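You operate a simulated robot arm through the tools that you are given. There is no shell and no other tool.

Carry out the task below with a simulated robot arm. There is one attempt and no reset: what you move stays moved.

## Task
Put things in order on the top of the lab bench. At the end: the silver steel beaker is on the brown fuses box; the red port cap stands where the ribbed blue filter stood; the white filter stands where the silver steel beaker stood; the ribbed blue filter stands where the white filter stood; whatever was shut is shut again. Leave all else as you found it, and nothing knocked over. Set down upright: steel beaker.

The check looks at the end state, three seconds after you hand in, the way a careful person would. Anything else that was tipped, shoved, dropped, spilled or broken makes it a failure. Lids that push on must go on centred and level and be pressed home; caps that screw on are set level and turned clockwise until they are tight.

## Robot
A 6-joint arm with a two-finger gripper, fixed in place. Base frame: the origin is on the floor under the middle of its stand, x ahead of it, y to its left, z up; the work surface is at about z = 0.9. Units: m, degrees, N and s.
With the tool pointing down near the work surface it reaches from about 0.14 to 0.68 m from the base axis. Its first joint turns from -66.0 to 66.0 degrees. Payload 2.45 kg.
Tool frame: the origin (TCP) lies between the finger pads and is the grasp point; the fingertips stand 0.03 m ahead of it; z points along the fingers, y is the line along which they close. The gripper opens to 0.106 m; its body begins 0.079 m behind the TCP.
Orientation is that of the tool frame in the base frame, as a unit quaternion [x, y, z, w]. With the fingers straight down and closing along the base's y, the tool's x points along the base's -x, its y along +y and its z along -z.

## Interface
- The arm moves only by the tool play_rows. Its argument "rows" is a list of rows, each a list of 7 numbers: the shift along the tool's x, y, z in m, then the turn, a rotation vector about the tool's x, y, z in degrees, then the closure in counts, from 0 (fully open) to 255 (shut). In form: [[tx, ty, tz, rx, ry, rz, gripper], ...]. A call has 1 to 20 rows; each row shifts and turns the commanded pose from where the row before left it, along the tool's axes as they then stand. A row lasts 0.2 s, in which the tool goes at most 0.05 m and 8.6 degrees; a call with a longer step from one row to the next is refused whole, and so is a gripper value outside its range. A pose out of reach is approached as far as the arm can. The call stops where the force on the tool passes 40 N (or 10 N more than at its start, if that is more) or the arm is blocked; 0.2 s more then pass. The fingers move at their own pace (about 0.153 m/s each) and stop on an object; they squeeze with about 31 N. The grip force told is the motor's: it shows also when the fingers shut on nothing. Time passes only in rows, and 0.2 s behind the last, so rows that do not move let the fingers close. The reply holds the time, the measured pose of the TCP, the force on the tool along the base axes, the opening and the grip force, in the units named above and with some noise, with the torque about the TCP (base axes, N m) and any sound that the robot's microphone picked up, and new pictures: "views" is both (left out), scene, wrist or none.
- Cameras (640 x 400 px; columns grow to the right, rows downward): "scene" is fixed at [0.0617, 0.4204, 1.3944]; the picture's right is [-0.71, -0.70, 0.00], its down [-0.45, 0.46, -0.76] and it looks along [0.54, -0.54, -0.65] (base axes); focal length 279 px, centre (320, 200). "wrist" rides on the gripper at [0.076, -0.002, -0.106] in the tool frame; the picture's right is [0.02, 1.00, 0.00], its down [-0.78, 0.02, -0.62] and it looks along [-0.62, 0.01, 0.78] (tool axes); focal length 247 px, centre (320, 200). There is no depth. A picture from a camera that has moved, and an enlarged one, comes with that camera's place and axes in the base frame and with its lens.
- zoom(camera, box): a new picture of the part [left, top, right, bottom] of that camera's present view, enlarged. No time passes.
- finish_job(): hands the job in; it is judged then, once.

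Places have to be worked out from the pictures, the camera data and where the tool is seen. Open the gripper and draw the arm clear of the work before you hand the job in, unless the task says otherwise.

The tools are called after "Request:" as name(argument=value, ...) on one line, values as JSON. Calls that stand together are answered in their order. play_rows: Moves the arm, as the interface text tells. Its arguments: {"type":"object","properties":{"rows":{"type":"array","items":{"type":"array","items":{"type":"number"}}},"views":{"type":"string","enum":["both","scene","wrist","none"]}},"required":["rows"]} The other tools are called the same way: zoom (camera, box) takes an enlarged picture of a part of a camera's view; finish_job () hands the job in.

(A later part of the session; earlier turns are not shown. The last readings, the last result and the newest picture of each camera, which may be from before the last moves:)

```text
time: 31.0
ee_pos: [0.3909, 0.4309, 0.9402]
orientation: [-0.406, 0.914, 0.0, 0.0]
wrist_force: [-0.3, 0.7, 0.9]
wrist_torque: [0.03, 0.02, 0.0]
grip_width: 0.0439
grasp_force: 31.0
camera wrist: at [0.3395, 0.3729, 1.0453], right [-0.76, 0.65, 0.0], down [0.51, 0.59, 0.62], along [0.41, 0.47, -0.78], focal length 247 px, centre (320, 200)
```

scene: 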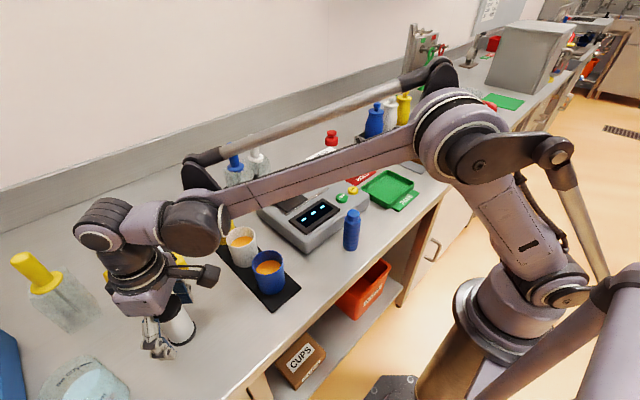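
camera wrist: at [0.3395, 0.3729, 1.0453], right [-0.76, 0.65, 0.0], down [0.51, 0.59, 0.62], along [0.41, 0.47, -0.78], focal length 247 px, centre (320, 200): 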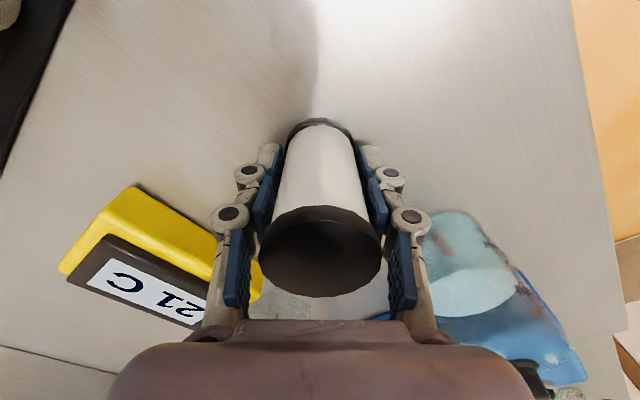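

The filter body is gripped at 44 mm. I lift slowly and check for slipping.

Request:
play_rows(rows=[[0, 0, -0.01, 0, 0, 0, 255], [0, 0, -0.02, 0, 0, 0, 255], [0, 0, -0.025, 0, 0, 0, 255], [0, 0, -0.03, 0, 0, 0, 255], [0, 0, -0.03, 0, 0, 0, 255], [0, 0, -0.03, 0, 0, 0, 255], [0, 0, -0.025, 0, 0, 0, 255], [0, 0, -0.01, 0, 0, 0, 255], [0, 0, 0, 0, 0, 0, 255]], views="both")

```text
time: 33.0
ee_pos: [0.3904, 0.4303, 1.1202]
orientation: [-0.407, 0.914, 0.0, 0.0]
wrist_force: [0.2, 0.0, -1.3]
wrist_torque: [0.01, 0.03, -0.01]
grip_width: 0.044
grasp_force: 31.4
camera wrist: at [0.3391, 0.3727, 1.2255], right [-0.76, 0.65, 0.0], down [0.51, 0.59, 0.62], along [0.41, 0.47, -0.78], focal length 247 px, centre (320, 200)
```

scene: 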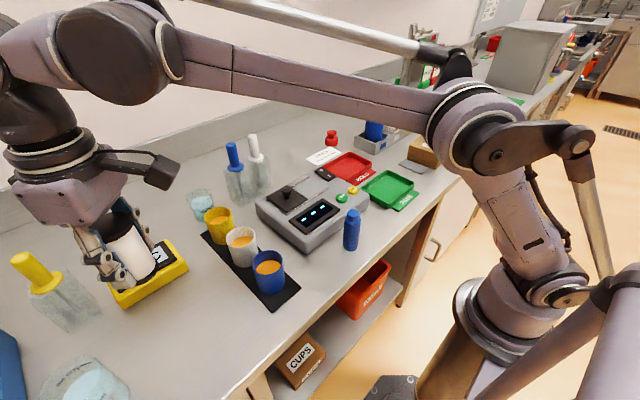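
wrist: 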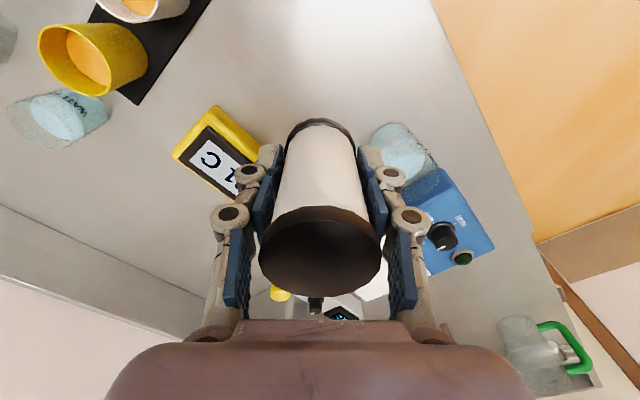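

No slip: the filter sits in the grip as before, with its bottom 40 mm below the TCP. I carry it around in front of the bottles toward the beaker's old spot.

Request:
play_rows(rows=[[0, 0, 0, 0, 0, 8, 255], [0.012, -0.0165, 0, 0, 0, 0, 255], [0.02, -0.0275, 0, 0, 0, 0, 255], [0.0231, -0.0317, 0, 0, 0, 0, 255], [0.0231, -0.0317, 0, 0, 0, 0, 255], [0.0231, -0.0317, 0, 0, 0, 0, 255], [0.0231, -0.0317, 0, 0, 0, 0, 255], [0.0231, -0.0317, 0, 0, 0, 0, 255], [0.0231, -0.0317, 0, 0, 0, 0, 255], [0.0231, -0.0317, 0, 0, 0, 0, 255], [0.0231, -0.0317, 0, 0, 0, 0, 255], [0.0231, -0.0317, 0, 0, 0, 0, 255], [0.014, -0.0195, 0, 0, 0, 0, 255], [-0.015, -0.02, 0, 0, 0, 0, 255], [-0.0182, -0.0232, 0, 0, 0, 0, 255], [-0.0182, -0.0232, 0, 0, 0, 0, 255], [-0.0182, -0.0232, 0, 0, 0, 0, 255], [-0.0182, -0.0232, 0, 0, 0, 0, 255], [0, 0, 0, 0, 0, 0, 255], [0, 0, 0, 0, 0, 0, 255]], views="both")

```text
time: 37.2
ee_pos: [0.5607, -0.03, 1.1206]
orientation: [-0.341, 0.94, 0.0, 0.0]
wrist_force: [-0.5, -0.2, -0.6]
wrist_torque: [0.01, 0.01, -0.04]
grip_width: 0.0441
grasp_force: 31.3
camera wrist: at [0.5021, -0.0796, 1.225], right [-0.66, 0.75, 0.0], down [0.59, 0.52, 0.62], along [0.47, 0.41, -0.78], focal length 247 px, centre (320, 200)
```

scene: 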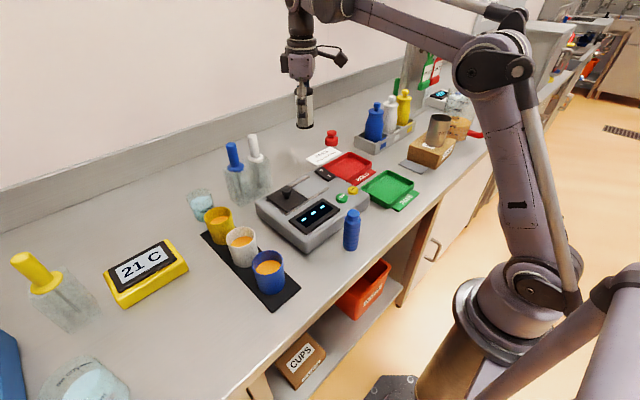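
wrist: 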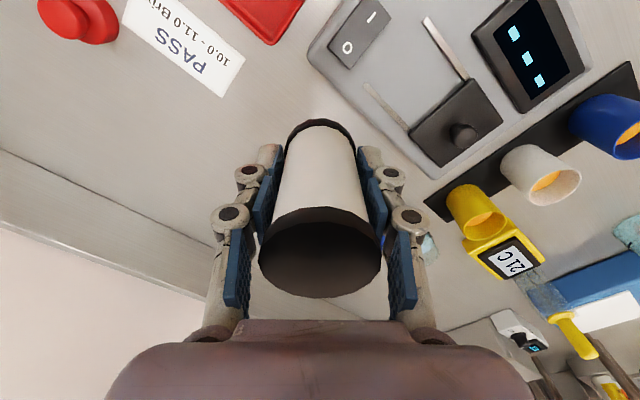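

The filter hangs steady. I move forward and down over the beaker's old spot to about 2 cm above the bench.

Request:
play_rows(rows=[[-0.0146, -0.0122, 0.015, 0, 0, 0, 255], [-0.0146, -0.0122, 0.015, 0, 0, 0, 255], [-0.0146, -0.0122, 0.015, 0, 0, 0, 255], [-0.0146, -0.0122, 0.015, 0, 0, 0, 255], [0, 0, 0.025, 0, 0, 0, 255], [0, 0, 0.025, 0, 0, 0, 255], [0, 0, 0.025, 0, 0, 0, 255], [0, 0, 0.02, 0, 0, 0, 255], [0, 0, 0, 0, 0, 0, 255], [0, 0, 0, 0, 0, 0, 255]], views="both")

Request:
zoom(camera="scene", box=[240, 110, 360, 185])

```text
time: 39.4
ee_pos: [0.636, -0.0288, 0.9648]
orientation: [-0.342, 0.94, 0.0, 0.0]
wrist_force: [0.2, -0.4, -0.6]
wrist_torque: [-0.04, -0.01, -0.02]
grip_width: 0.0444
grasp_force: 30.7
camera wrist: at [0.5786, -0.0791, 1.0703], right [-0.66, 0.75, 0.0], down [0.59, 0.52, 0.62], along [0.47, 0.41, -0.78], focal length 247 px, centre (320, 200)
```

scene: 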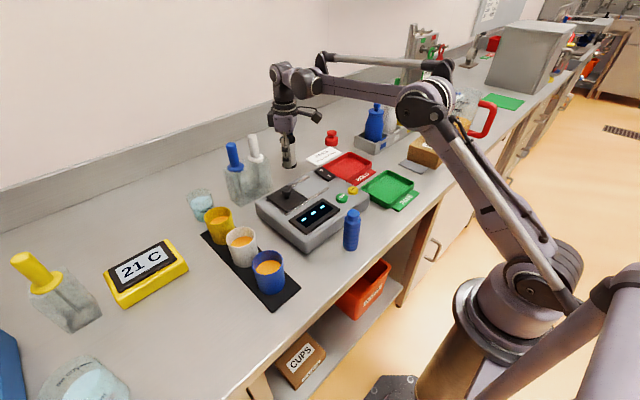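
wrist: 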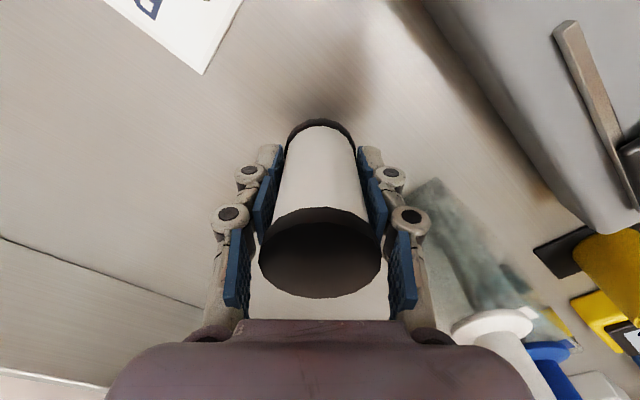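

```text
5.33 times, centred on (300, 148) of scene
camera zoom: at [0.0617, 0.4204, 1.3944], right [-0.71, -0.7, 0.0], down [-0.45, 0.46, -0.76], along [0.54, -0.54, -0.65], focal length 1490 px, centre (427, 480)
```

zoom: 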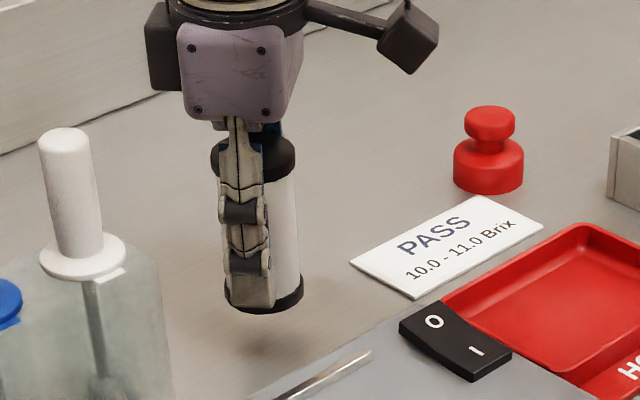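

The filter hangs within about 2 mm of the beaker's old centre. I lower it with a small correction, then creep to contact.

Request:
play_rows(rows=[[0.0018, 0.0002, 0.01, 0, 0, 0, 255], [0, 0, 0.009, 0, 0, 0, 255], [0, 0, 0.003, 0, 0, 0, 255], [0, 0, 0, 0, 0, 0, 255]], views="none")

Request:
play_rows(rows=[[0, 0, 0.001, 0, 0, 0, 255], [0, 0, 0, 0, 0, 0, 255]], views="none")

```text
time: 40.4
ee_pos: [0.6351, -0.0292, 0.943]
orientation: [-0.341, 0.94, 0.0, 0.0]
wrist_force: [1.5, 0.7, -0.3]
wrist_torque: [0.01, -0.01, 0.01]
grip_width: 0.0441
grasp_force: 30.6
```

```text
time: 41.0
ee_pos: [0.6335, -0.0298, 0.9425]
orientation: [-0.341, 0.94, 0.0, 0.0]
wrist_force: [-0.1, -0.1, -1.1]
wrist_torque: [-0.01, -0.01, -0.01]
grip_width: 0.0441
grasp_force: 31.1
```

Not yet in contact. I continue in 1 mm steps.

Request:
play_rows(rows=[[0, 0, 0.001, 0, 0, 0, 255], [0, 0, 0, 0, 0, 0, 255]], views="none")

Request:
play_rows(rows=[[0, 0, 0.001, 0, 0, 0, 255], [0, 0, 0, 0, 0, 0, 255]], views="none")

```text
time: 41.6
ee_pos: [0.6354, -0.0304, 0.9391]
orientation: [-0.342, 0.94, 0.0, 0.0]
wrist_force: [0.0, 0.0, -0.1]
wrist_torque: [-0.01, 0.01, 0.02]
grip_width: 0.044
grasp_force: 31.5
```

```text
time: 42.2
ee_pos: [0.6334, -0.0293, 0.9396]
orientation: [-0.342, 0.94, 0.0, 0.001]
wrist_force: [0.5, -0.5, 7.5]
wrist_torque: [0.0, -0.05, -0.05]
grip_width: 0.0437
grasp_force: 30.8
```

There is light contact at 7.5 N, so the filter stands on the bench. I open the fingers.

Request:
play_rows(rows=[[0, 0, -0.0004, 0, 0, 0, 255], [0, 0, 0, 0, 0, 0, 180], [0, 0, 0, 0, 0, 0, 120], [0, 0, 0, 0, 0, 0, 80], [0, 0, 0, 0, 0, 0, 60], [0, 0, 0, 0, 0, 0, 60]], views="both")

Request:
zoom(camera="scene", box=[240, 110, 360, 185])

```text
time: 43.6
ee_pos: [0.6342, -0.0307, 0.9387]
orientation: [-0.341, 0.94, 0.0, 0.0]
wrist_force: [-1.0, 0.9, -0.4]
wrist_torque: [-0.01, -0.01, 0.01]
grip_width: 0.0812
grasp_force: 0.0
camera wrist: at [0.5761, -0.0803, 1.045], right [-0.66, 0.75, 0.0], down [0.59, 0.52, 0.62], along [0.47, 0.41, -0.78], focal length 247 px, centre (320, 200)
```

scene: 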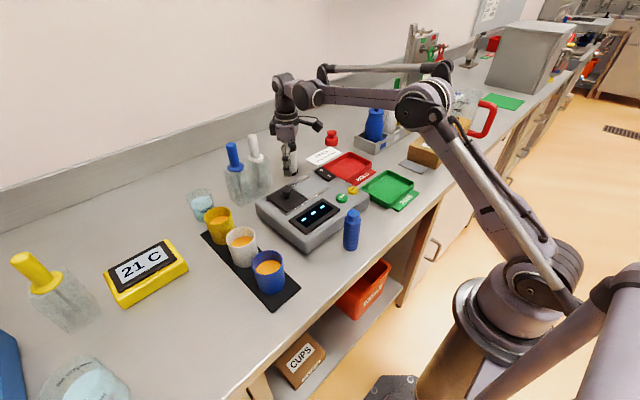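
wrist: 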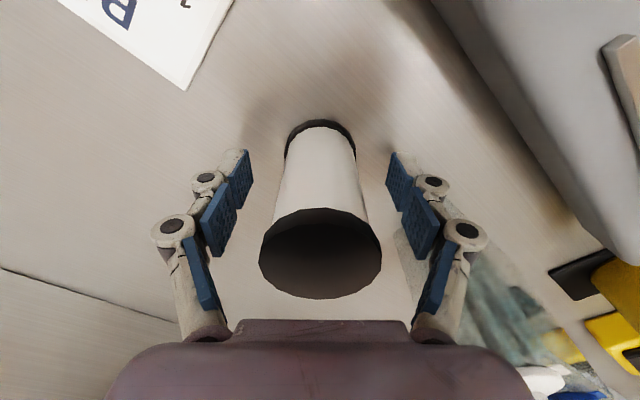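

```text
5.33 times, centred on (300, 148) of scene
camera zoom: at [0.0617, 0.4204, 1.3944], right [-0.71, -0.7, 0.0], down [-0.45, 0.46, -0.76], along [0.54, -0.54, -0.65], focal length 1490 px, centre (427, 480)
```

zoom: 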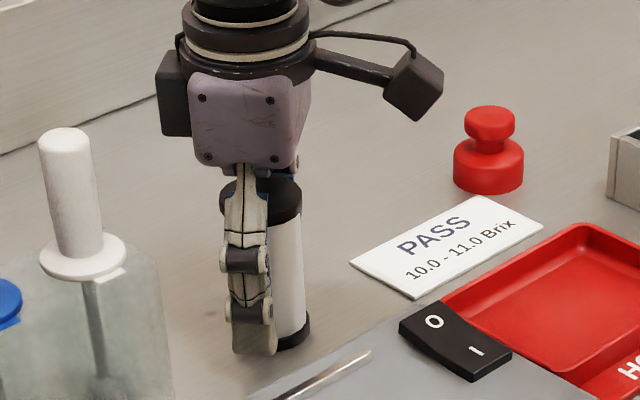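

The white filter stands free on the beaker's old spot. I lift straight up, draw back, square the gripper and go over the blue filter.

Request:
play_rows(rows=[[0, 0, -0.015, 0, 0, 0, 60], [0, 0, -0.025, 0, 0, 0, 60], [0, 0, -0.03, 0, 0, 0, 60], [0, 0, -0.03, 0, 0, 0, 60], [0, 0, -0.02, 0, 0, 0, 60], [0.0276, 0.0231, -0.012, 0, 0, 0, 60], [0.0276, 0.0231, -0.012, 0, 0, 0, 60], [0.0276, 0.0231, -0.012, 0, 0, 0, 40], [0.0276, 0.0231, -0.012, 0, 0, 0, 0], [0.0276, 0.0231, -0.012, 0, 0, 0, 0], [0, 0, 0, 0, 0, 8, 0], [0, 0, 0, 0, 0, 8, 0], [0, 0, 0, 0, 0, 8, 0], [0, 0, 0, 0, 0, 8, 0], [0, 0, 0, 0, 0, 8, 0], [0.0355, 0.025, 0, 0, 0, 0, 0], [0.0355, 0.025, 0, 0, 0, 0, 0], [0.0355, 0.025, 0, 0, 0, 0, 0], [0.0355, 0.025, 0, 0, 0, 0, 0], [0, 0, 0, 0, 0, 0, 0]], views="both")

Request:
zoom(camera="scene", box=[240, 110, 360, 185])

```text
time: 47.8
ee_pos: [0.312, 0.0679, 1.1188]
orientation: [-0.001, 1.0, 0.0, 0.0]
wrist_force: [0.0, 0.5, 0.1]
wrist_torque: [0.0, 0.02, -0.02]
grip_width: 0.1057
grasp_force: 0.0
camera wrist: at [0.2353, 0.066, 1.2244], right [-0.02, 1.0, 0.0], down [0.78, 0.02, 0.62], along [0.62, 0.01, -0.78], focal length 247 px, centre (320, 200)
```

scene: 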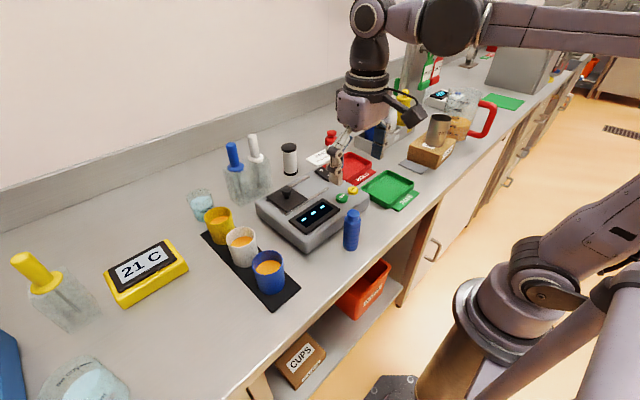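
wrist: 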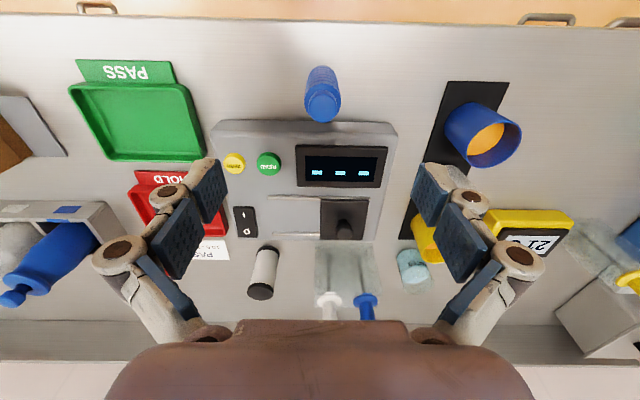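

```text
5.33 times, centred on (300, 148) of scene
camera zoom: at [0.0616, 0.4204, 1.3944], right [-0.71, -0.7, 0.0], down [-0.45, 0.46, -0.76], along [0.54, -0.54, -0.65], focal length 1490 px, centre (427, 480)
```

zoom: 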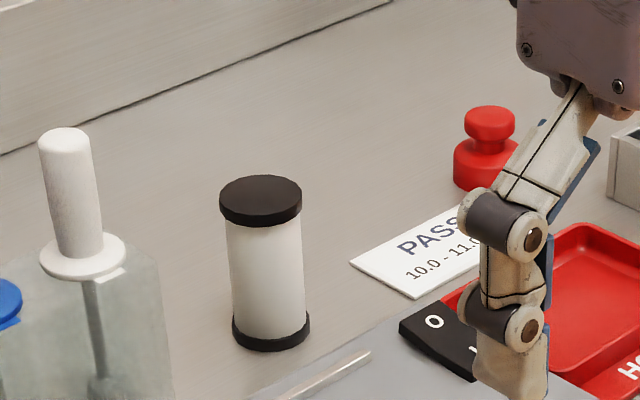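

The white filter's base centre matches the beaker's old base to within a pixel or two. Now I measure the blue filter from above.

Request:
zoom(camera="wrist", box=[260, 50, 388, 130])

```text
5.00 times, centred on (324, 90) of wrist
camera zoom: at [0.2353, 0.066, 1.2244], right [-0.02, 1.0, 0.0], down [0.78, 0.02, 0.62], along [0.62, 0.01, -0.78], focal length 1235 px, centre (300, 750)
```

zoom: 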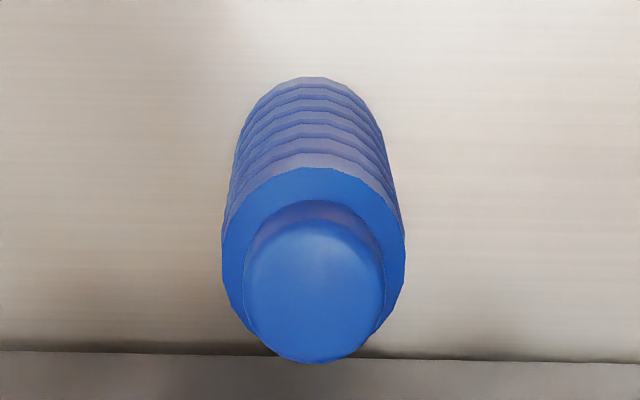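

The blue filter is at about (0.307,0.069). I correct the alignment by 5 mm and go down to grasp its ribbed body.

Request:
play_rows(rows=[[0.005, 0.001, 0.02, 0, 0, 0, 60], [0, 0, 0.025, 0, 0, 0, 60], [0, 0, 0.025, 0, 0, 0, 60], [0, 0, 0.025, 0, 0, 0, 60], [0, 0, 0.025, 0, 0, 0, 60], [0, 0, 0.025, 0, 0, 0, 60], [0, 0, 0.025, 0, 0, 0, 60], [0, 0, 0, 0, 0, 0, 60], [0, 0, 0, 0, 0, 0, 60]], views="both")

```text
time: 49.8
ee_pos: [0.3073, 0.0713, 0.9498]
orientation: [0.0, 1.0, 0.001, 0.0]
wrist_force: [-0.1, -0.4, 0.4]
wrist_torque: [-0.02, 0.01, 0.01]
grip_width: 0.0813
grasp_force: 0.0
camera wrist: at [0.2293, 0.0677, 1.0549], right [-0.02, 1.0, 0.0], down [0.78, 0.02, 0.62], along [0.62, 0.01, -0.78], focal length 247 px, centre (320, 200)
```

scene: 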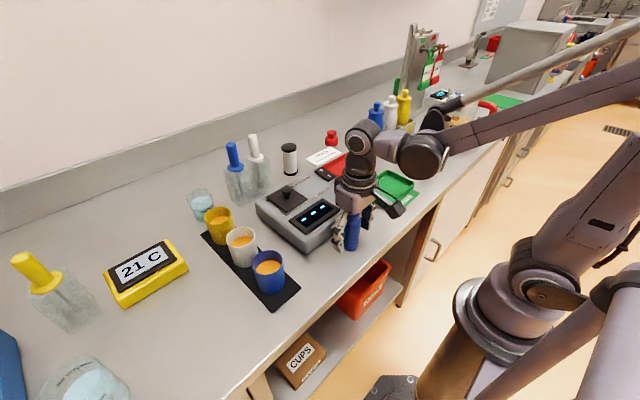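
wrist: 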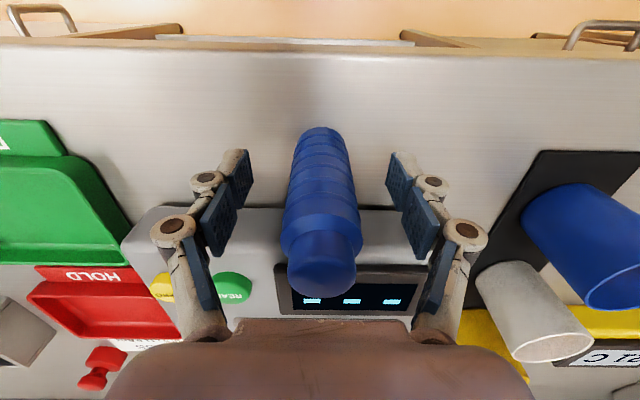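

The blue filter is centred between the fingers. I lower 5 mm and close.

Request:
play_rows(rows=[[0, 0, 0.005, 0, 0, 0, 60], [0, 0, 0, 0, 0, 0, 100], [0, 0, 0, 0, 0, 0, 130], [0, 0, 0, 0, 0, 0, 160], [0, 0, 0, 0, 0, 0, 200], [0, 0, 0, 0, 0, 0, 255], [0, 0, 0, 0, 0, 0, 255], [0, 0, 0, 0, 0, 0, 255]], views="wrist")

```text
time: 51.6
ee_pos: [0.3052, 0.07, 0.9451]
orientation: [0.0, 1.0, 0.0, 0.0]
wrist_force: [0.3, 0.3, 2.7]
wrist_torque: [0.06, -0.02, -0.01]
grip_width: 0.0332
grasp_force: 30.7
camera wrist: at [0.2293, 0.0681, 1.0506], right [-0.02, 1.0, 0.0], down [0.78, 0.02, 0.62], along [0.62, 0.01, -0.78], focal length 247 px, centre (320, 200)
```

wrist: 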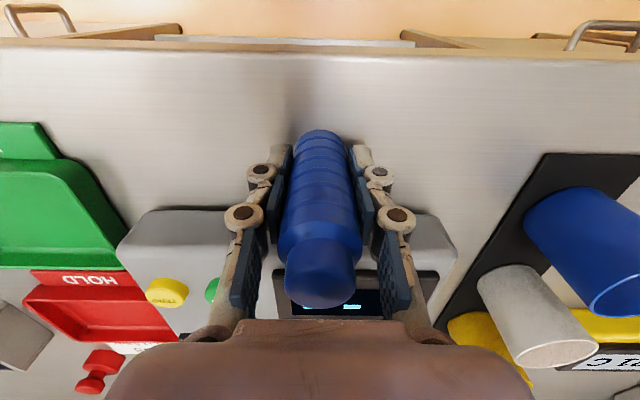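

The blue filter is gripped at 33 mm. I lift it slowly and turn the gripper for the trip to the white filter's old spot.

Request:
play_rows(rows=[[0, 0, -0.01, 0, 0, 0, 255], [0, 0, -0.02, 0, 0, 0, 255], [0, 0, -0.03, 0, 0, 0, 255], [0, 0, -0.03, 0, 0, 0, 255], [0, 0, -0.03, 0, 0, 0, 255], [0, 0, -0.03, 0, 0, 0, 255], [0, 0, -0.02, 0, 0, 0, 255], [0, 0, 0, 0, 0, -8, 255], [0, 0, 0, 0, 0, -8, 255], [0, 0, 0, 0, 0, -8, 255], [0, 0, 0, 0, 0, -8, 255], [0, 0, 0, 0, 0, -8, 255], [0, 0, 0, 0, 0, -8, 255], [0, 0, 0, 0, 0, 0, 255]], views="both")

```text
time: 54.6
ee_pos: [0.3072, 0.0718, 1.115]
orientation: [-0.408, 0.913, 0.0, 0.0]
wrist_force: [0.1, 0.2, -0.3]
wrist_torque: [-0.05, 0.0, -0.01]
grip_width: 0.033
grasp_force: 31.1
camera wrist: at [0.2571, 0.0129, 1.2206], right [-0.76, 0.65, 0.0], down [0.51, 0.59, 0.62], along [0.41, 0.47, -0.78], focal length 247 px, centre (320, 200)
```

scene: 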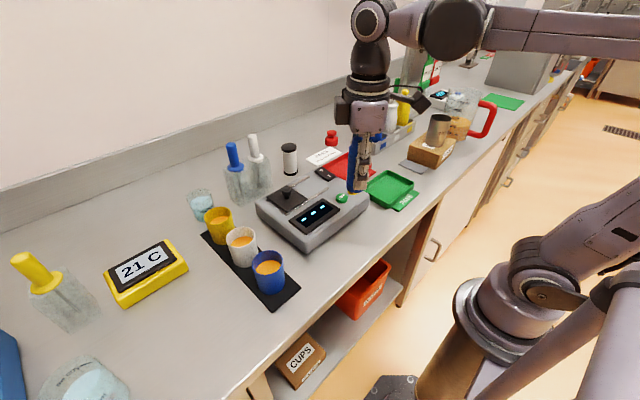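
wrist: 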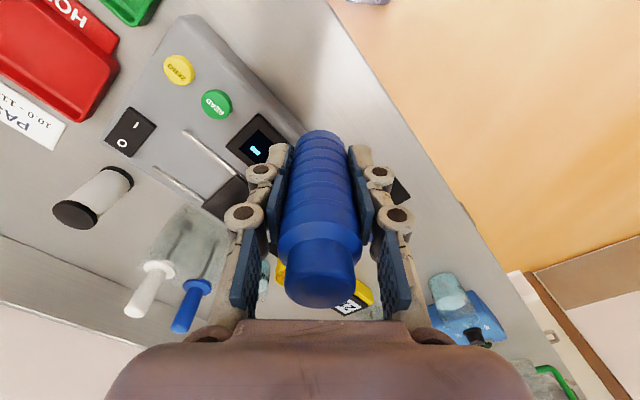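

The filter is held steadily. I carry it to above the white filter's old spot at about (0.3895,0.430).

Request:
play_rows(rows=[[-0.018, 0.01, 0, 0, 0, 0, 255], [-0.03, 0.0167, 0, 0, 0, 0, 255], [-0.0359, 0.02, 0, 0, 0, 0, 255], [-0.0359, 0.02, 0, 0, 0, 0, 255], [-0.0359, 0.02, 0, 0, 0, 0, 255], [-0.0359, 0.02, 0, 0, 0, 0, 255], [-0.0359, 0.02, 0, 0, 0, 0, 255], [-0.0359, 0.02, 0, 0, 0, 0, 255], [-0.035, 0.019, 0, 0, 0, 0, 255], [-0.0222, 0.0124, 0, 0, 0, 0, 255], [0, 0, 0.03, 0, 0, 0, 255], [0, 0, 0.03, 0, 0, 0, 255], [0, 0, 0.03, 0, 0, 0, 255], [0, 0, 0.03, 0, 0, 0, 255], [0, 0, 0.02, 0, 0, 0, 255], [0, 0, 0, 0, 0, 0, 255], [0, 0, 0, 0, 0, 0, 255]], views="both")

Request:
zoom(camera="scene", box=[120, 270, 240, 360])

```text
time: 58.2
ee_pos: [0.388, 0.4282, 0.9753]
orientation: [-0.407, 0.913, 0.001, 0.0]
wrist_force: [-0.4, 0.7, -0.5]
wrist_torque: [0.0, 0.0, 0.03]
grip_width: 0.0329
grasp_force: 30.6
camera wrist: at [0.338, 0.3704, 1.0802], right [-0.76, 0.65, 0.0], down [0.51, 0.59, 0.62], along [0.41, 0.47, -0.78], focal length 247 px, centre (320, 200)
```

scene: 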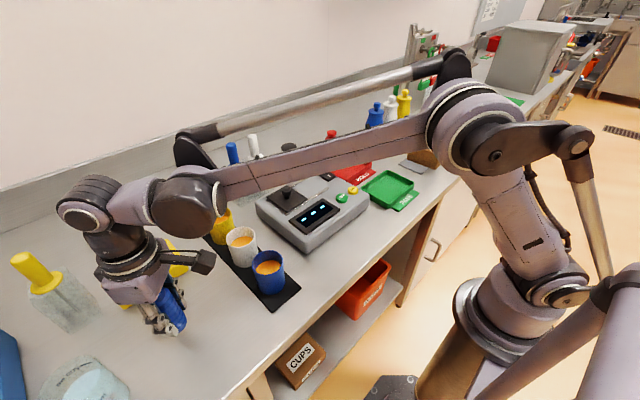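
wrist: 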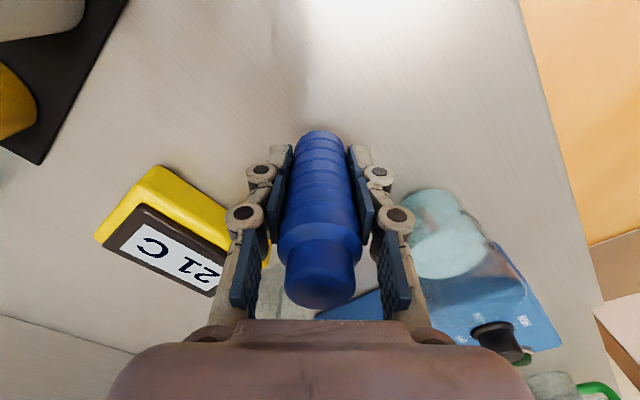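

```text
4.44 times, centred on (180, 315) of scene
camera zoom: at [0.0617, 0.4204, 1.3944], right [-0.71, -0.7, 0.0], down [-0.45, 0.46, -0.76], along [0.54, -0.54, -0.65], focal length 1242 px, centre (942, -311)
```

zoom: 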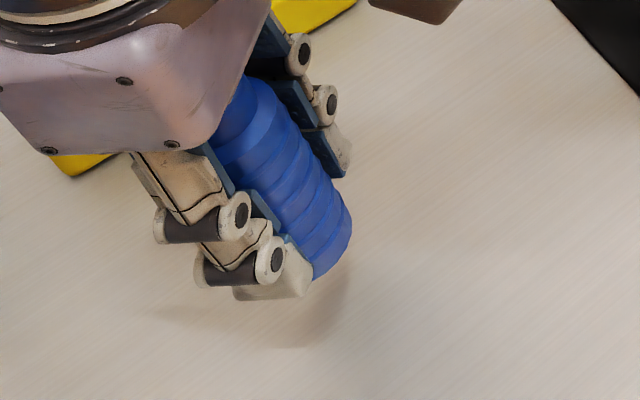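

I'm 2 mm short of the target, so I correct that while lowering to just above contact.

Request:
play_rows(rows=[[-0.002, 0.0008, 0.012, 0, 0, 0, 255], [0, 0, 0.01, 0, 0, 0, 255], [0, 0, 0.004, 0, 0, 0, 255], [0, 0, 0, 0, 0, 0, 255]], views="none")

Request:
play_rows(rows=[[0, 0, 0.0015, 0, 0, 0, 255], [0, 0, 0, 0, 0, 0, 255]], views="none")

Request:
play_rows(rows=[[0, 0, 0.001, 0, 0, 0, 255], [0, 0, 0, 0, 0, 0, 255]], views="none")

```text
time: 59.2
ee_pos: [0.3885, 0.4297, 0.9482]
orientation: [-0.407, 0.913, 0.0, 0.0]
wrist_force: [0.3, 0.5, -0.8]
wrist_torque: [-0.03, -0.02, 0.02]
grip_width: 0.0328
grasp_force: 31.1
```

```text
time: 59.8
ee_pos: [0.3909, 0.4302, 0.9471]
orientation: [-0.406, 0.914, -0.001, 0.001]
wrist_force: [-0.3, -0.2, -1.6]
wrist_torque: [-0.01, 0.01, -0.01]
grip_width: 0.0329
grasp_force: 31.1
```

```text
time: 60.4
ee_pos: [0.3889, 0.4302, 0.9464]
orientation: [-0.408, 0.913, 0.0, 0.0]
wrist_force: [0.4, -1.0, -1.1]
wrist_torque: [0.01, -0.01, -0.02]
grip_width: 0.033
grasp_force: 30.5
```

Still hanging. I continue in 1 mm steps.

Request:
play_rows(rows=[[0, 0, 0.001, 0, 0, 0, 255], [0, 0, 0, 0, 0, 0, 255]], views="none")

Request:
play_rows(rows=[[0, 0, 0.0008, 0, 0, 0, 255], [0, 0, 0, 0, 0, 0, 255]], views="none")

```text
time: 61.0
ee_pos: [0.3909, 0.4297, 0.9456]
orientation: [-0.407, 0.913, 0.0, 0.0]
wrist_force: [-0.1, 0.1, -0.1]
wrist_torque: [-0.02, 0.02, 0.02]
grip_width: 0.0328
grasp_force: 31.1
```

```text
time: 61.6
ee_pos: [0.3892, 0.43, 0.9449]
orientation: [-0.407, 0.913, 0.0, 0.0]
wrist_force: [0.5, 1.4, 10.9]
wrist_torque: [0.09, -0.04, 0.02]
grip_width: 0.0327
grasp_force: 30.9
```

There is contact at about 11 N. I back off slightly and open the fingers.

Request:
play_rows(rows=[[0, 0, -0.0005, 0, 0, 0, 255], [0, 0, 0, 0, 0, 0, 200], [0, 0, 0, 0, 0, 0, 150], [0, 0, 0, 0, 0, 0, 110], [0, 0, 0, 0, 0, 0, 80], [0, 0, 0, 0, 0, 0, 80]], views="both")

```text
time: 63.0
ee_pos: [0.3901, 0.4302, 0.9442]
orientation: [-0.406, 0.914, 0.001, 0.0]
wrist_force: [-0.2, -0.3, -0.3]
wrist_torque: [0.0, 0.01, 0.01]
grip_width: 0.0726
grasp_force: 0.0
camera wrist: at [0.3398, 0.3722, 1.0503], right [-0.76, 0.65, 0.0], down [0.51, 0.59, 0.62], along [0.41, 0.47, -0.78], focal length 247 px, centre (320, 200)
```

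scene: 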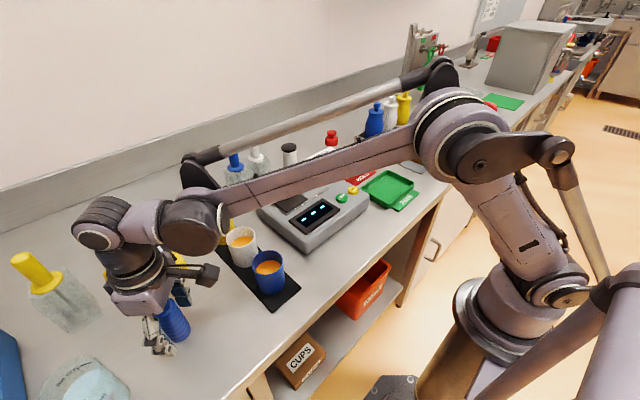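
wrist: 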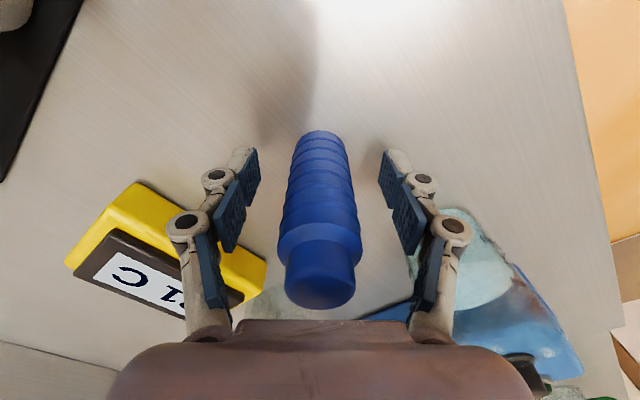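

The blue filter stands free. I lift straight up and turn the gripper for the red cap.

Request:
play_rows(rows=[[0, 0, -0.015, 0, 0, 0, 80], [0, 0, -0.03, 0, 0, 0, 80], [0, 0, -0.035, 0, 0, 0, 80], [0, 0, -0.04, 0, 0, 0, 80], [0, 0, -0.035, 0, 0, 0, 60], [0, 0, 0, 0, 0, 8, 60], [0, 0, 0, 0, 0, 8, 60], [0, 0, 0, 0, 0, 8, 60], [0, 0, 0, 0, 0, 8, 60], [0, 0, 0, 0, 0, 8, 60], [0, 0, 0, 0, 0, 8, 60], [0, 0, 0, 0, 0, 8, 60], [0, 0, 0, 0, 0, 8, 60], [0, 0, 0, 0, 0, 0, 60]], views="both")

Request:
zoom(camera="scene", box=[120, 270, 240, 360])

```text
time: 66.0
ee_pos: [0.3899, 0.4295, 1.101]
orientation: [0.14, 0.99, 0.0, 0.0]
wrist_force: [0.2, 0.0, 0.7]
wrist_torque: [-0.02, 0.03, 0.01]
grip_width: 0.081
grasp_force: 0.2
camera wrist: at [0.3155, 0.4498, 1.2058], right [0.26, 0.97, 0.0], down [0.76, -0.2, 0.62], along [0.6, -0.16, -0.78], focal length 247 px, centre (320, 200)
```

scene: 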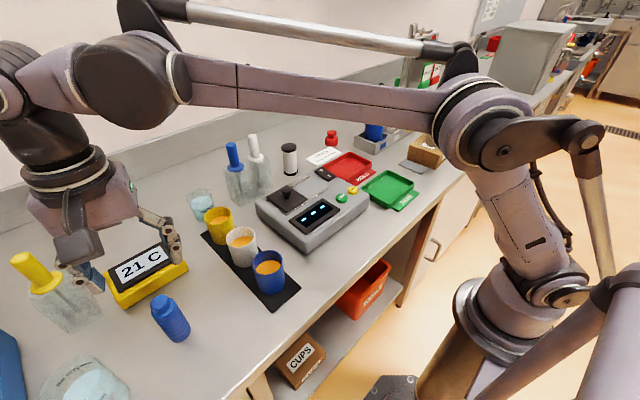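
wrist: 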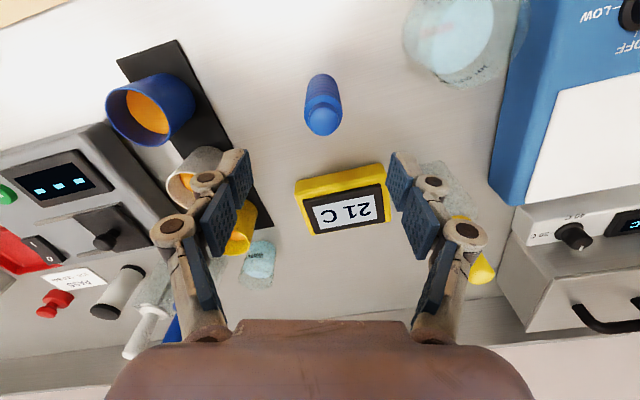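

```text
4.44 times, centred on (180, 315) of scene
camera zoom: at [0.0617, 0.4204, 1.3944], right [-0.71, -0.7, 0.0], down [-0.45, 0.46, -0.76], along [0.54, -0.54, -0.65], focal length 1242 px, centre (942, -311)
```

zoom: 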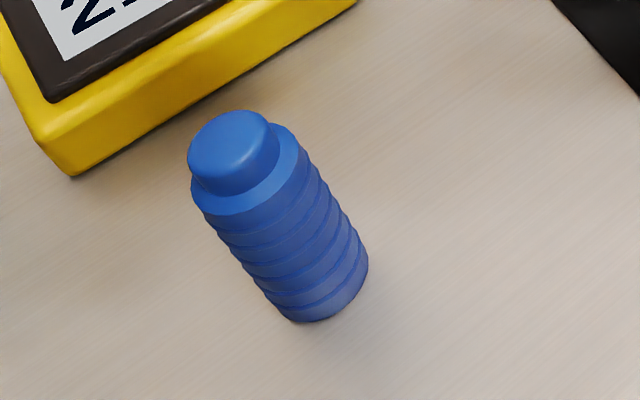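

The blue filter stands upright within about 3 mm of the white filter's old base. Now I move across toward the red cap.

Request:
play_rows(rows=[[-0.01, -0.025, 0, 0, 0, 0, 60], [-0.017, -0.0411, 0, 0, 0, 0, 60], [-0.017, -0.0411, 0, 0, 0, 0, 60], [-0.017, -0.0411, 0, 0, 0, 0, 60], [-0.017, -0.0411, 0, 0, 0, 0, 60], [-0.017, -0.0411, 0, 0, 0, 0, 60], [-0.017, -0.0411, 0, 0, 0, 0, 60], [-0.017, -0.0411, 0, 0, 0, 0, 60], [-0.017, -0.0411, 0, 0, 0, 0, 60], [-0.017, -0.0411, 0, 0, 0, 0, 60], [-0.017, -0.0411, 0, 0, 0, 0, 60], [-0.017, -0.0411, 0, 0, 0, 0, 60], [-0.012, -0.03, 0, 0, 0, 0, 60], [-0.012, -0.02, 0, 0, 0, 0, 60], [-0.03, -0.03, 0, 0, 0, 0, 60], [-0.02, -0.02, 0, 0, 0, 0, 60], [0, 0, 0, 0, 0, 0, 60], [0, 0, 0, 0, 0, 0, 60]], views="both")

```text
time: 69.8
ee_pos: [0.4899, -0.2012, 1.0992]
orientation: [0.139, 0.99, 0.0, -0.001]
wrist_force: [0.7, -0.1, 0.0]
wrist_torque: [-0.02, 0.0, 0.0]
grip_width: 0.081
grasp_force: 0.1
camera wrist: at [0.4159, -0.1813, 1.2049], right [0.25, 0.97, 0.0], down [0.76, -0.2, 0.62], along [0.6, -0.16, -0.78], focal length 247 px, centre (320, 200)
```

scene: 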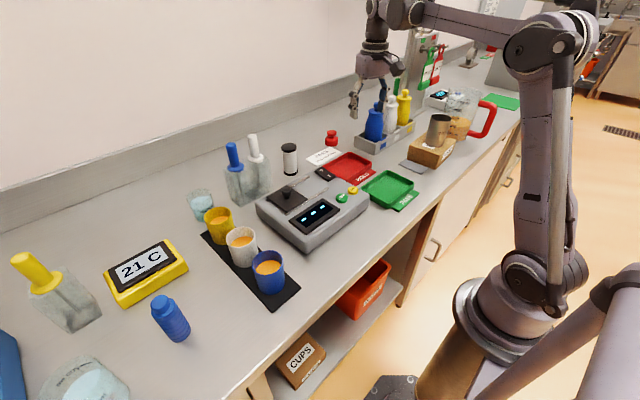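
wrist: 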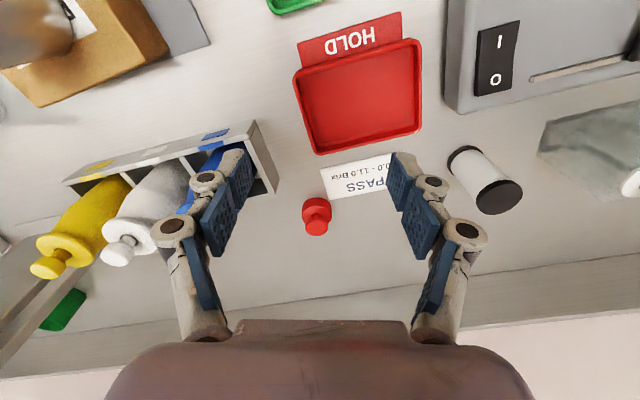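

The red cap lies straight ahead of the gripper. I zoom in on it for measurement.

Request:
zoom(camera="wrist", box=[240, 150, 400, 250])

```text
4.00 times, centred on (320, 200) of wrist
camera zoom: at [0.4159, -0.1813, 1.2049], right [0.25, 0.97, 0.0], down [0.76, -0.2, 0.62], along [0.6, -0.16, -0.78], focal length 988 px, centre (320, 200)
```

zoom: 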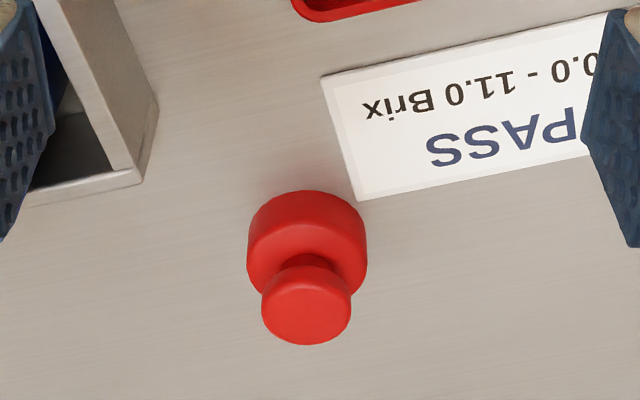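

The cap is at about (0.666,-0.254), beyond straight-down reach, so I tilt the tool outward by 16°. I come in from the left to keep the right finger clear of the blue bottle in the rack.

Request:
play_rows(rows=[[0.0033, 0.0303, 0, 0, 0, 0, 85], [0.0033, 0.0303, 0, 0, 0, 0, 85], [0, 0, 0, 0, -8, 0, 85], [0, 0, 0, 0, -8, 0, 85], [-0.0256, -0.0014, 0.0255, 0, 0, 0, 85], [-0.0256, -0.0014, 0.0255, 0, 0, 0, 85], [-0.0256, -0.0014, 0.0255, 0, 0, 0, 85], [-0.0256, -0.0014, 0.0255, 0, 0, 0, 85], [0, 0, 0, 0, 0, 0, 85], [0, 0, 0, 0, 0, 0, 85]], views="both")

Request:
zoom(camera="scene", box=[270, 70, 430, 170])

```text
time: 72.0
ee_pos: [0.6224, -0.1796, 1.0277]
orientation: [0.138, 0.981, -0.019, 0.138]
wrist_force: [-0.4, -0.1, -0.2]
wrist_torque: [-0.01, 0.0, -0.01]
grip_width: 0.0708
grasp_force: 0.0
camera wrist: at [0.5226, -0.1524, 1.1081], right [0.26, 0.97, -0.01], down [0.56, -0.14, 0.81], along [0.79, -0.21, -0.58], focal length 247 px, centre (320, 200)
```

scene: 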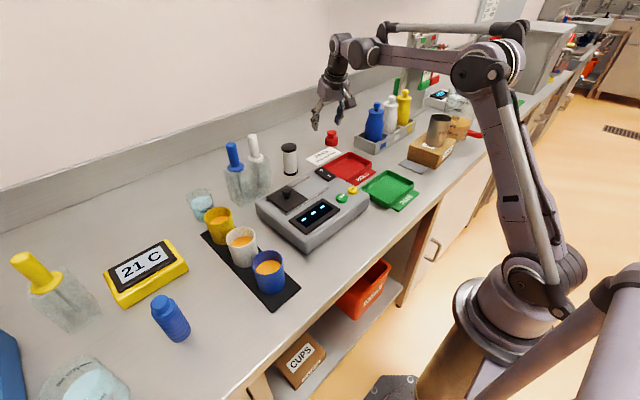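
wrist: 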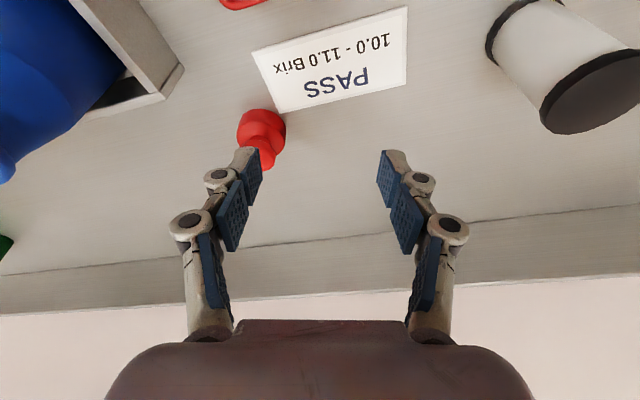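

```text
4.00 times, centred on (350, 120) of scene
camera zoom: at [0.0617, 0.4204, 1.3944], right [-0.71, -0.7, 0.0], down [-0.45, 0.46, -0.76], along [0.54, -0.54, -0.65], focal length 1118 px, centre (200, 520)
```

zoom: 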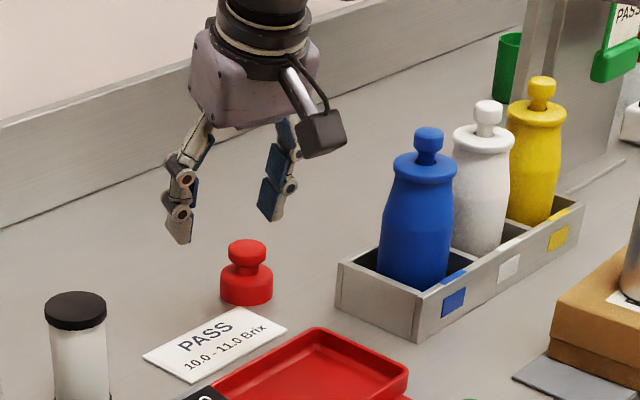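

The cap is again at about (0.665,-0.253). I slide over to hover above it, still about 3 cm over the knob.

Request:
play_rows(rows=[[-0.0155, -0.0198, 0.0135, 0, 0, 0, 85], [-0.0155, -0.0198, 0.0135, 0, 0, 0, 85], [-0.0155, -0.0198, 0.0135, 0, 0, 0, 85], [0, 0, 0, 0, 0, 0, 85], [0, 0, 0, 0, 0, 0, 85]], views="both")

Request:
zoom(camera="scene", box=[270, 70, 430, 170])

Request:
zoom(camera="wrist", box=[220, 80, 420, 205])

```text
time: 73.2
ee_pos: [0.6586, -0.2536, 1.0039]
orientation: [0.137, 0.981, -0.019, 0.138]
wrist_force: [0.6, -0.4, -0.4]
wrist_torque: [0.03, -0.01, 0.02]
grip_width: 0.0706
grasp_force: 0.1
camera wrist: at [0.5589, -0.2257, 1.0838], right [0.26, 0.97, -0.01], down [0.56, -0.14, 0.81], along [0.79, -0.21, -0.58], focal length 247 px, centre (320, 200)
```

scene: 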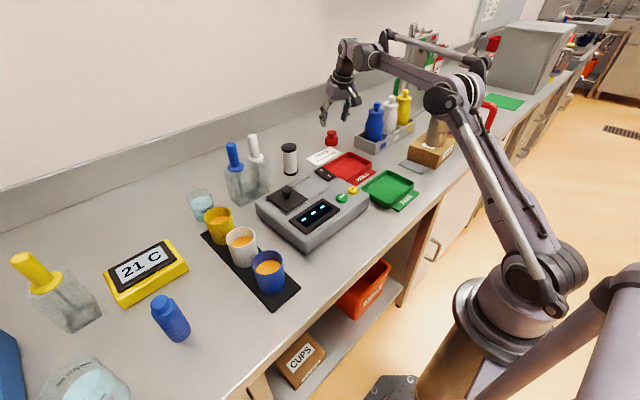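
wrist: 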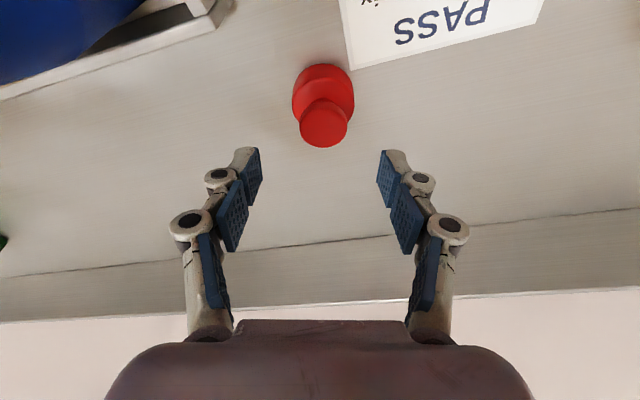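

```text
4.00 times, centred on (350, 120) of scene
camera zoom: at [0.0617, 0.4204, 1.3944], right [-0.71, -0.7, 0.0], down [-0.45, 0.46, -0.76], along [0.54, -0.54, -0.65], focal length 1118 px, centre (200, 520)
```

zoom: 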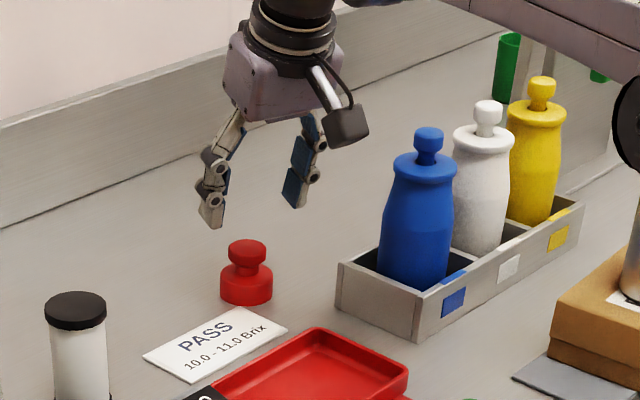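

```text
3.20 times, centred on (320, 142) of wrist
camera zoom: at [0.5589, -0.2257, 1.0838], right [0.26, 0.97, -0.01], down [0.56, -0.14, 0.81], along [0.79, -0.21, -0.58], focal length 790 px, centre (320, 384)
```

zoom: 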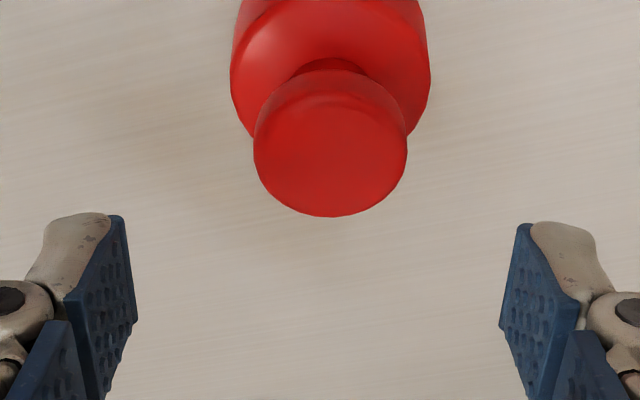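

The cap lies at (0.667,-0.255) and is centred between the fingers. I descend vertically in the tilted pose to just above the final height.

Request:
play_rows(rows=[[0.005, 0.001, 0.02, 0, 0, 0, 85], [0.005, 0, 0.02, 0, 0, 0, 85], [0.0052, 0, 0.02, 0, 0, 0, 85], [0, 0, 0, 0, 0, 0, 85], [0, 0, 0, 0, 0, 0, 85]], views="both")

Request:
zoom(camera="scene", box=[290, 100, 386, 160])

```text
time: 74.4
ee_pos: [0.6608, -0.2506, 0.9406]
orientation: [0.138, 0.981, -0.02, 0.138]
wrist_force: [0.2, 0.5, -0.2]
wrist_torque: [-0.01, 0.03, 0.01]
grip_width: 0.0708
grasp_force: 0.0
camera wrist: at [0.5613, -0.224, 1.0214], right [0.26, 0.97, -0.01], down [0.56, -0.14, 0.81], along [0.79, -0.21, -0.58], focal length 247 px, centre (320, 200)
```

scene: 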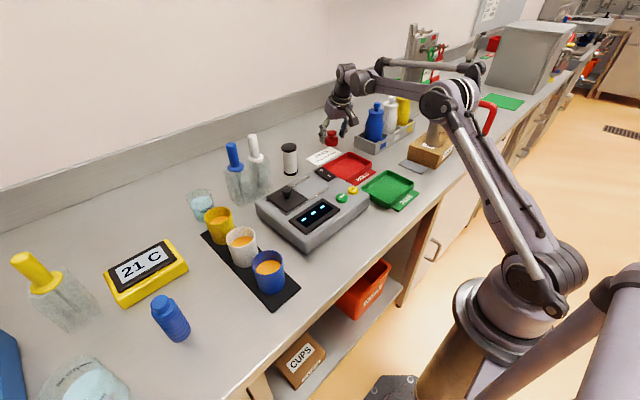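
wrist: 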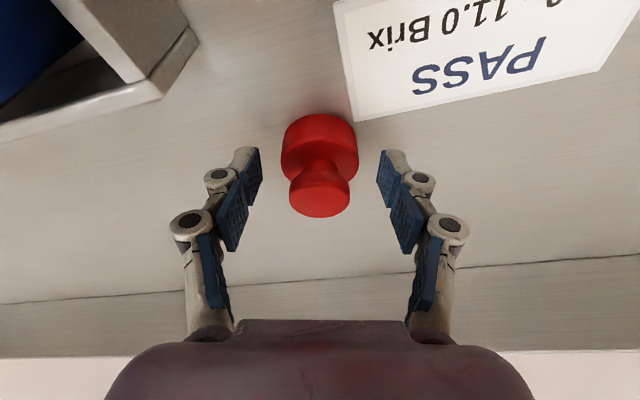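

```text
6.67 times, centred on (338, 130) of scene
camera zoom: at [0.0617, 0.4204, 1.3944], right [-0.71, -0.7, 0.0], down [-0.45, 0.46, -0.76], along [0.54, -0.54, -0.65], focal length 1863 px, centre (200, 667)
```

zoom: 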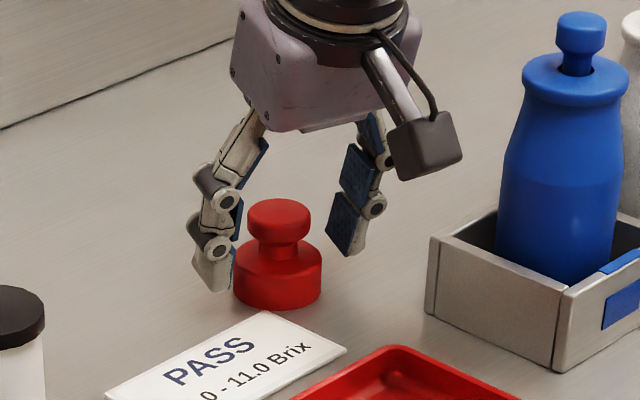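

The cap is centred sideways, but I need to be 3 mm further out. I make the final small move out and down, then close.

Request:
play_rows(rows=[[-0.0014, 0, 0.0061, 0, 0, 0, 85], [0, 0, 0, 0, 0, 0, 85], [0, 0, 0, 0, 0, 0, 110], [0, 0, 0, 0, 0, 0, 130], [0, 0, 0, 0, 0, 0, 150], [0, 0, 0, 0, 0, 0, 200], [0, 0, 0, 0, 0, 0, 255], [0, 0, 0, 0, 0, 0, 255]], views="both")

Request:
zoom(camera="scene", box=[290, 100, 386, 160])

```text
time: 76.2
ee_pos: [0.6639, -0.2518, 0.9367]
orientation: [0.138, 0.981, -0.02, 0.137]
wrist_force: [0.8, 0.0, 3.7]
wrist_torque: [0.05, 0.05, 0.0]
grip_width: 0.0528
grasp_force: 31.1
camera wrist: at [0.5643, -0.2253, 1.0161], right [0.26, 0.97, -0.01], down [0.56, -0.14, 0.81], along [0.79, -0.21, -0.58], focal length 247 px, centre (320, 200)
```

scene: 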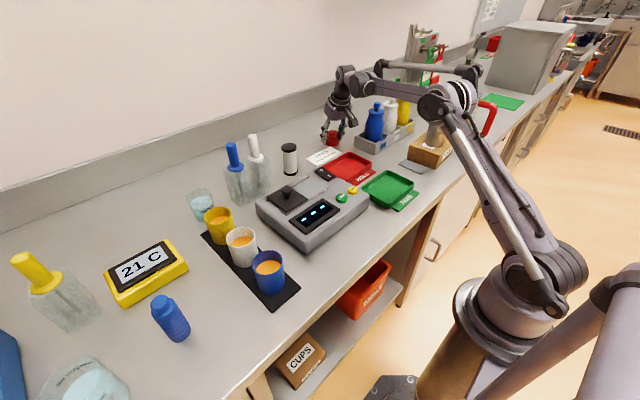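
wrist: 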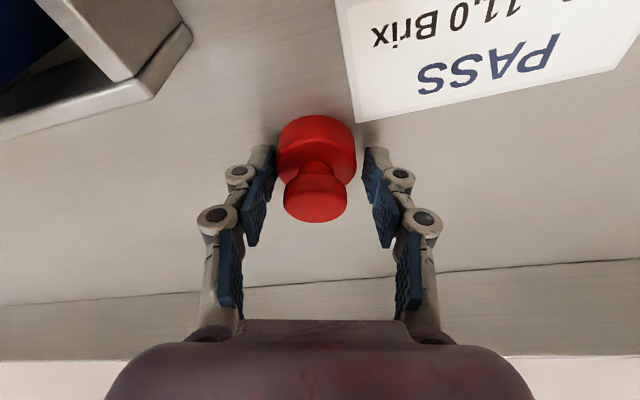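

```text
6.67 times, centred on (338, 130) of scene
camera zoom: at [0.0616, 0.4204, 1.3943], right [-0.71, -0.7, 0.0], down [-0.45, 0.46, -0.76], along [0.54, -0.54, -0.65], focal length 1863 px, centre (200, 667)
```

zoom: 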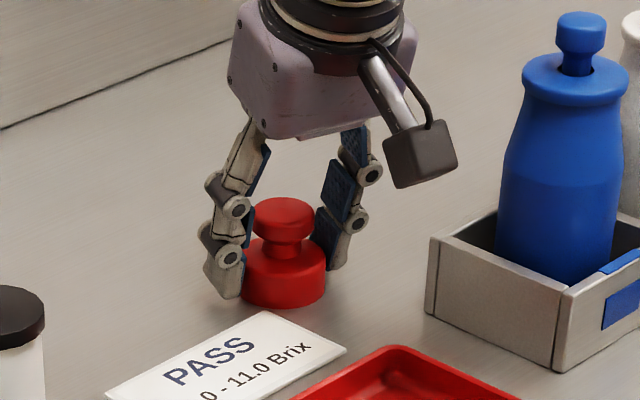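

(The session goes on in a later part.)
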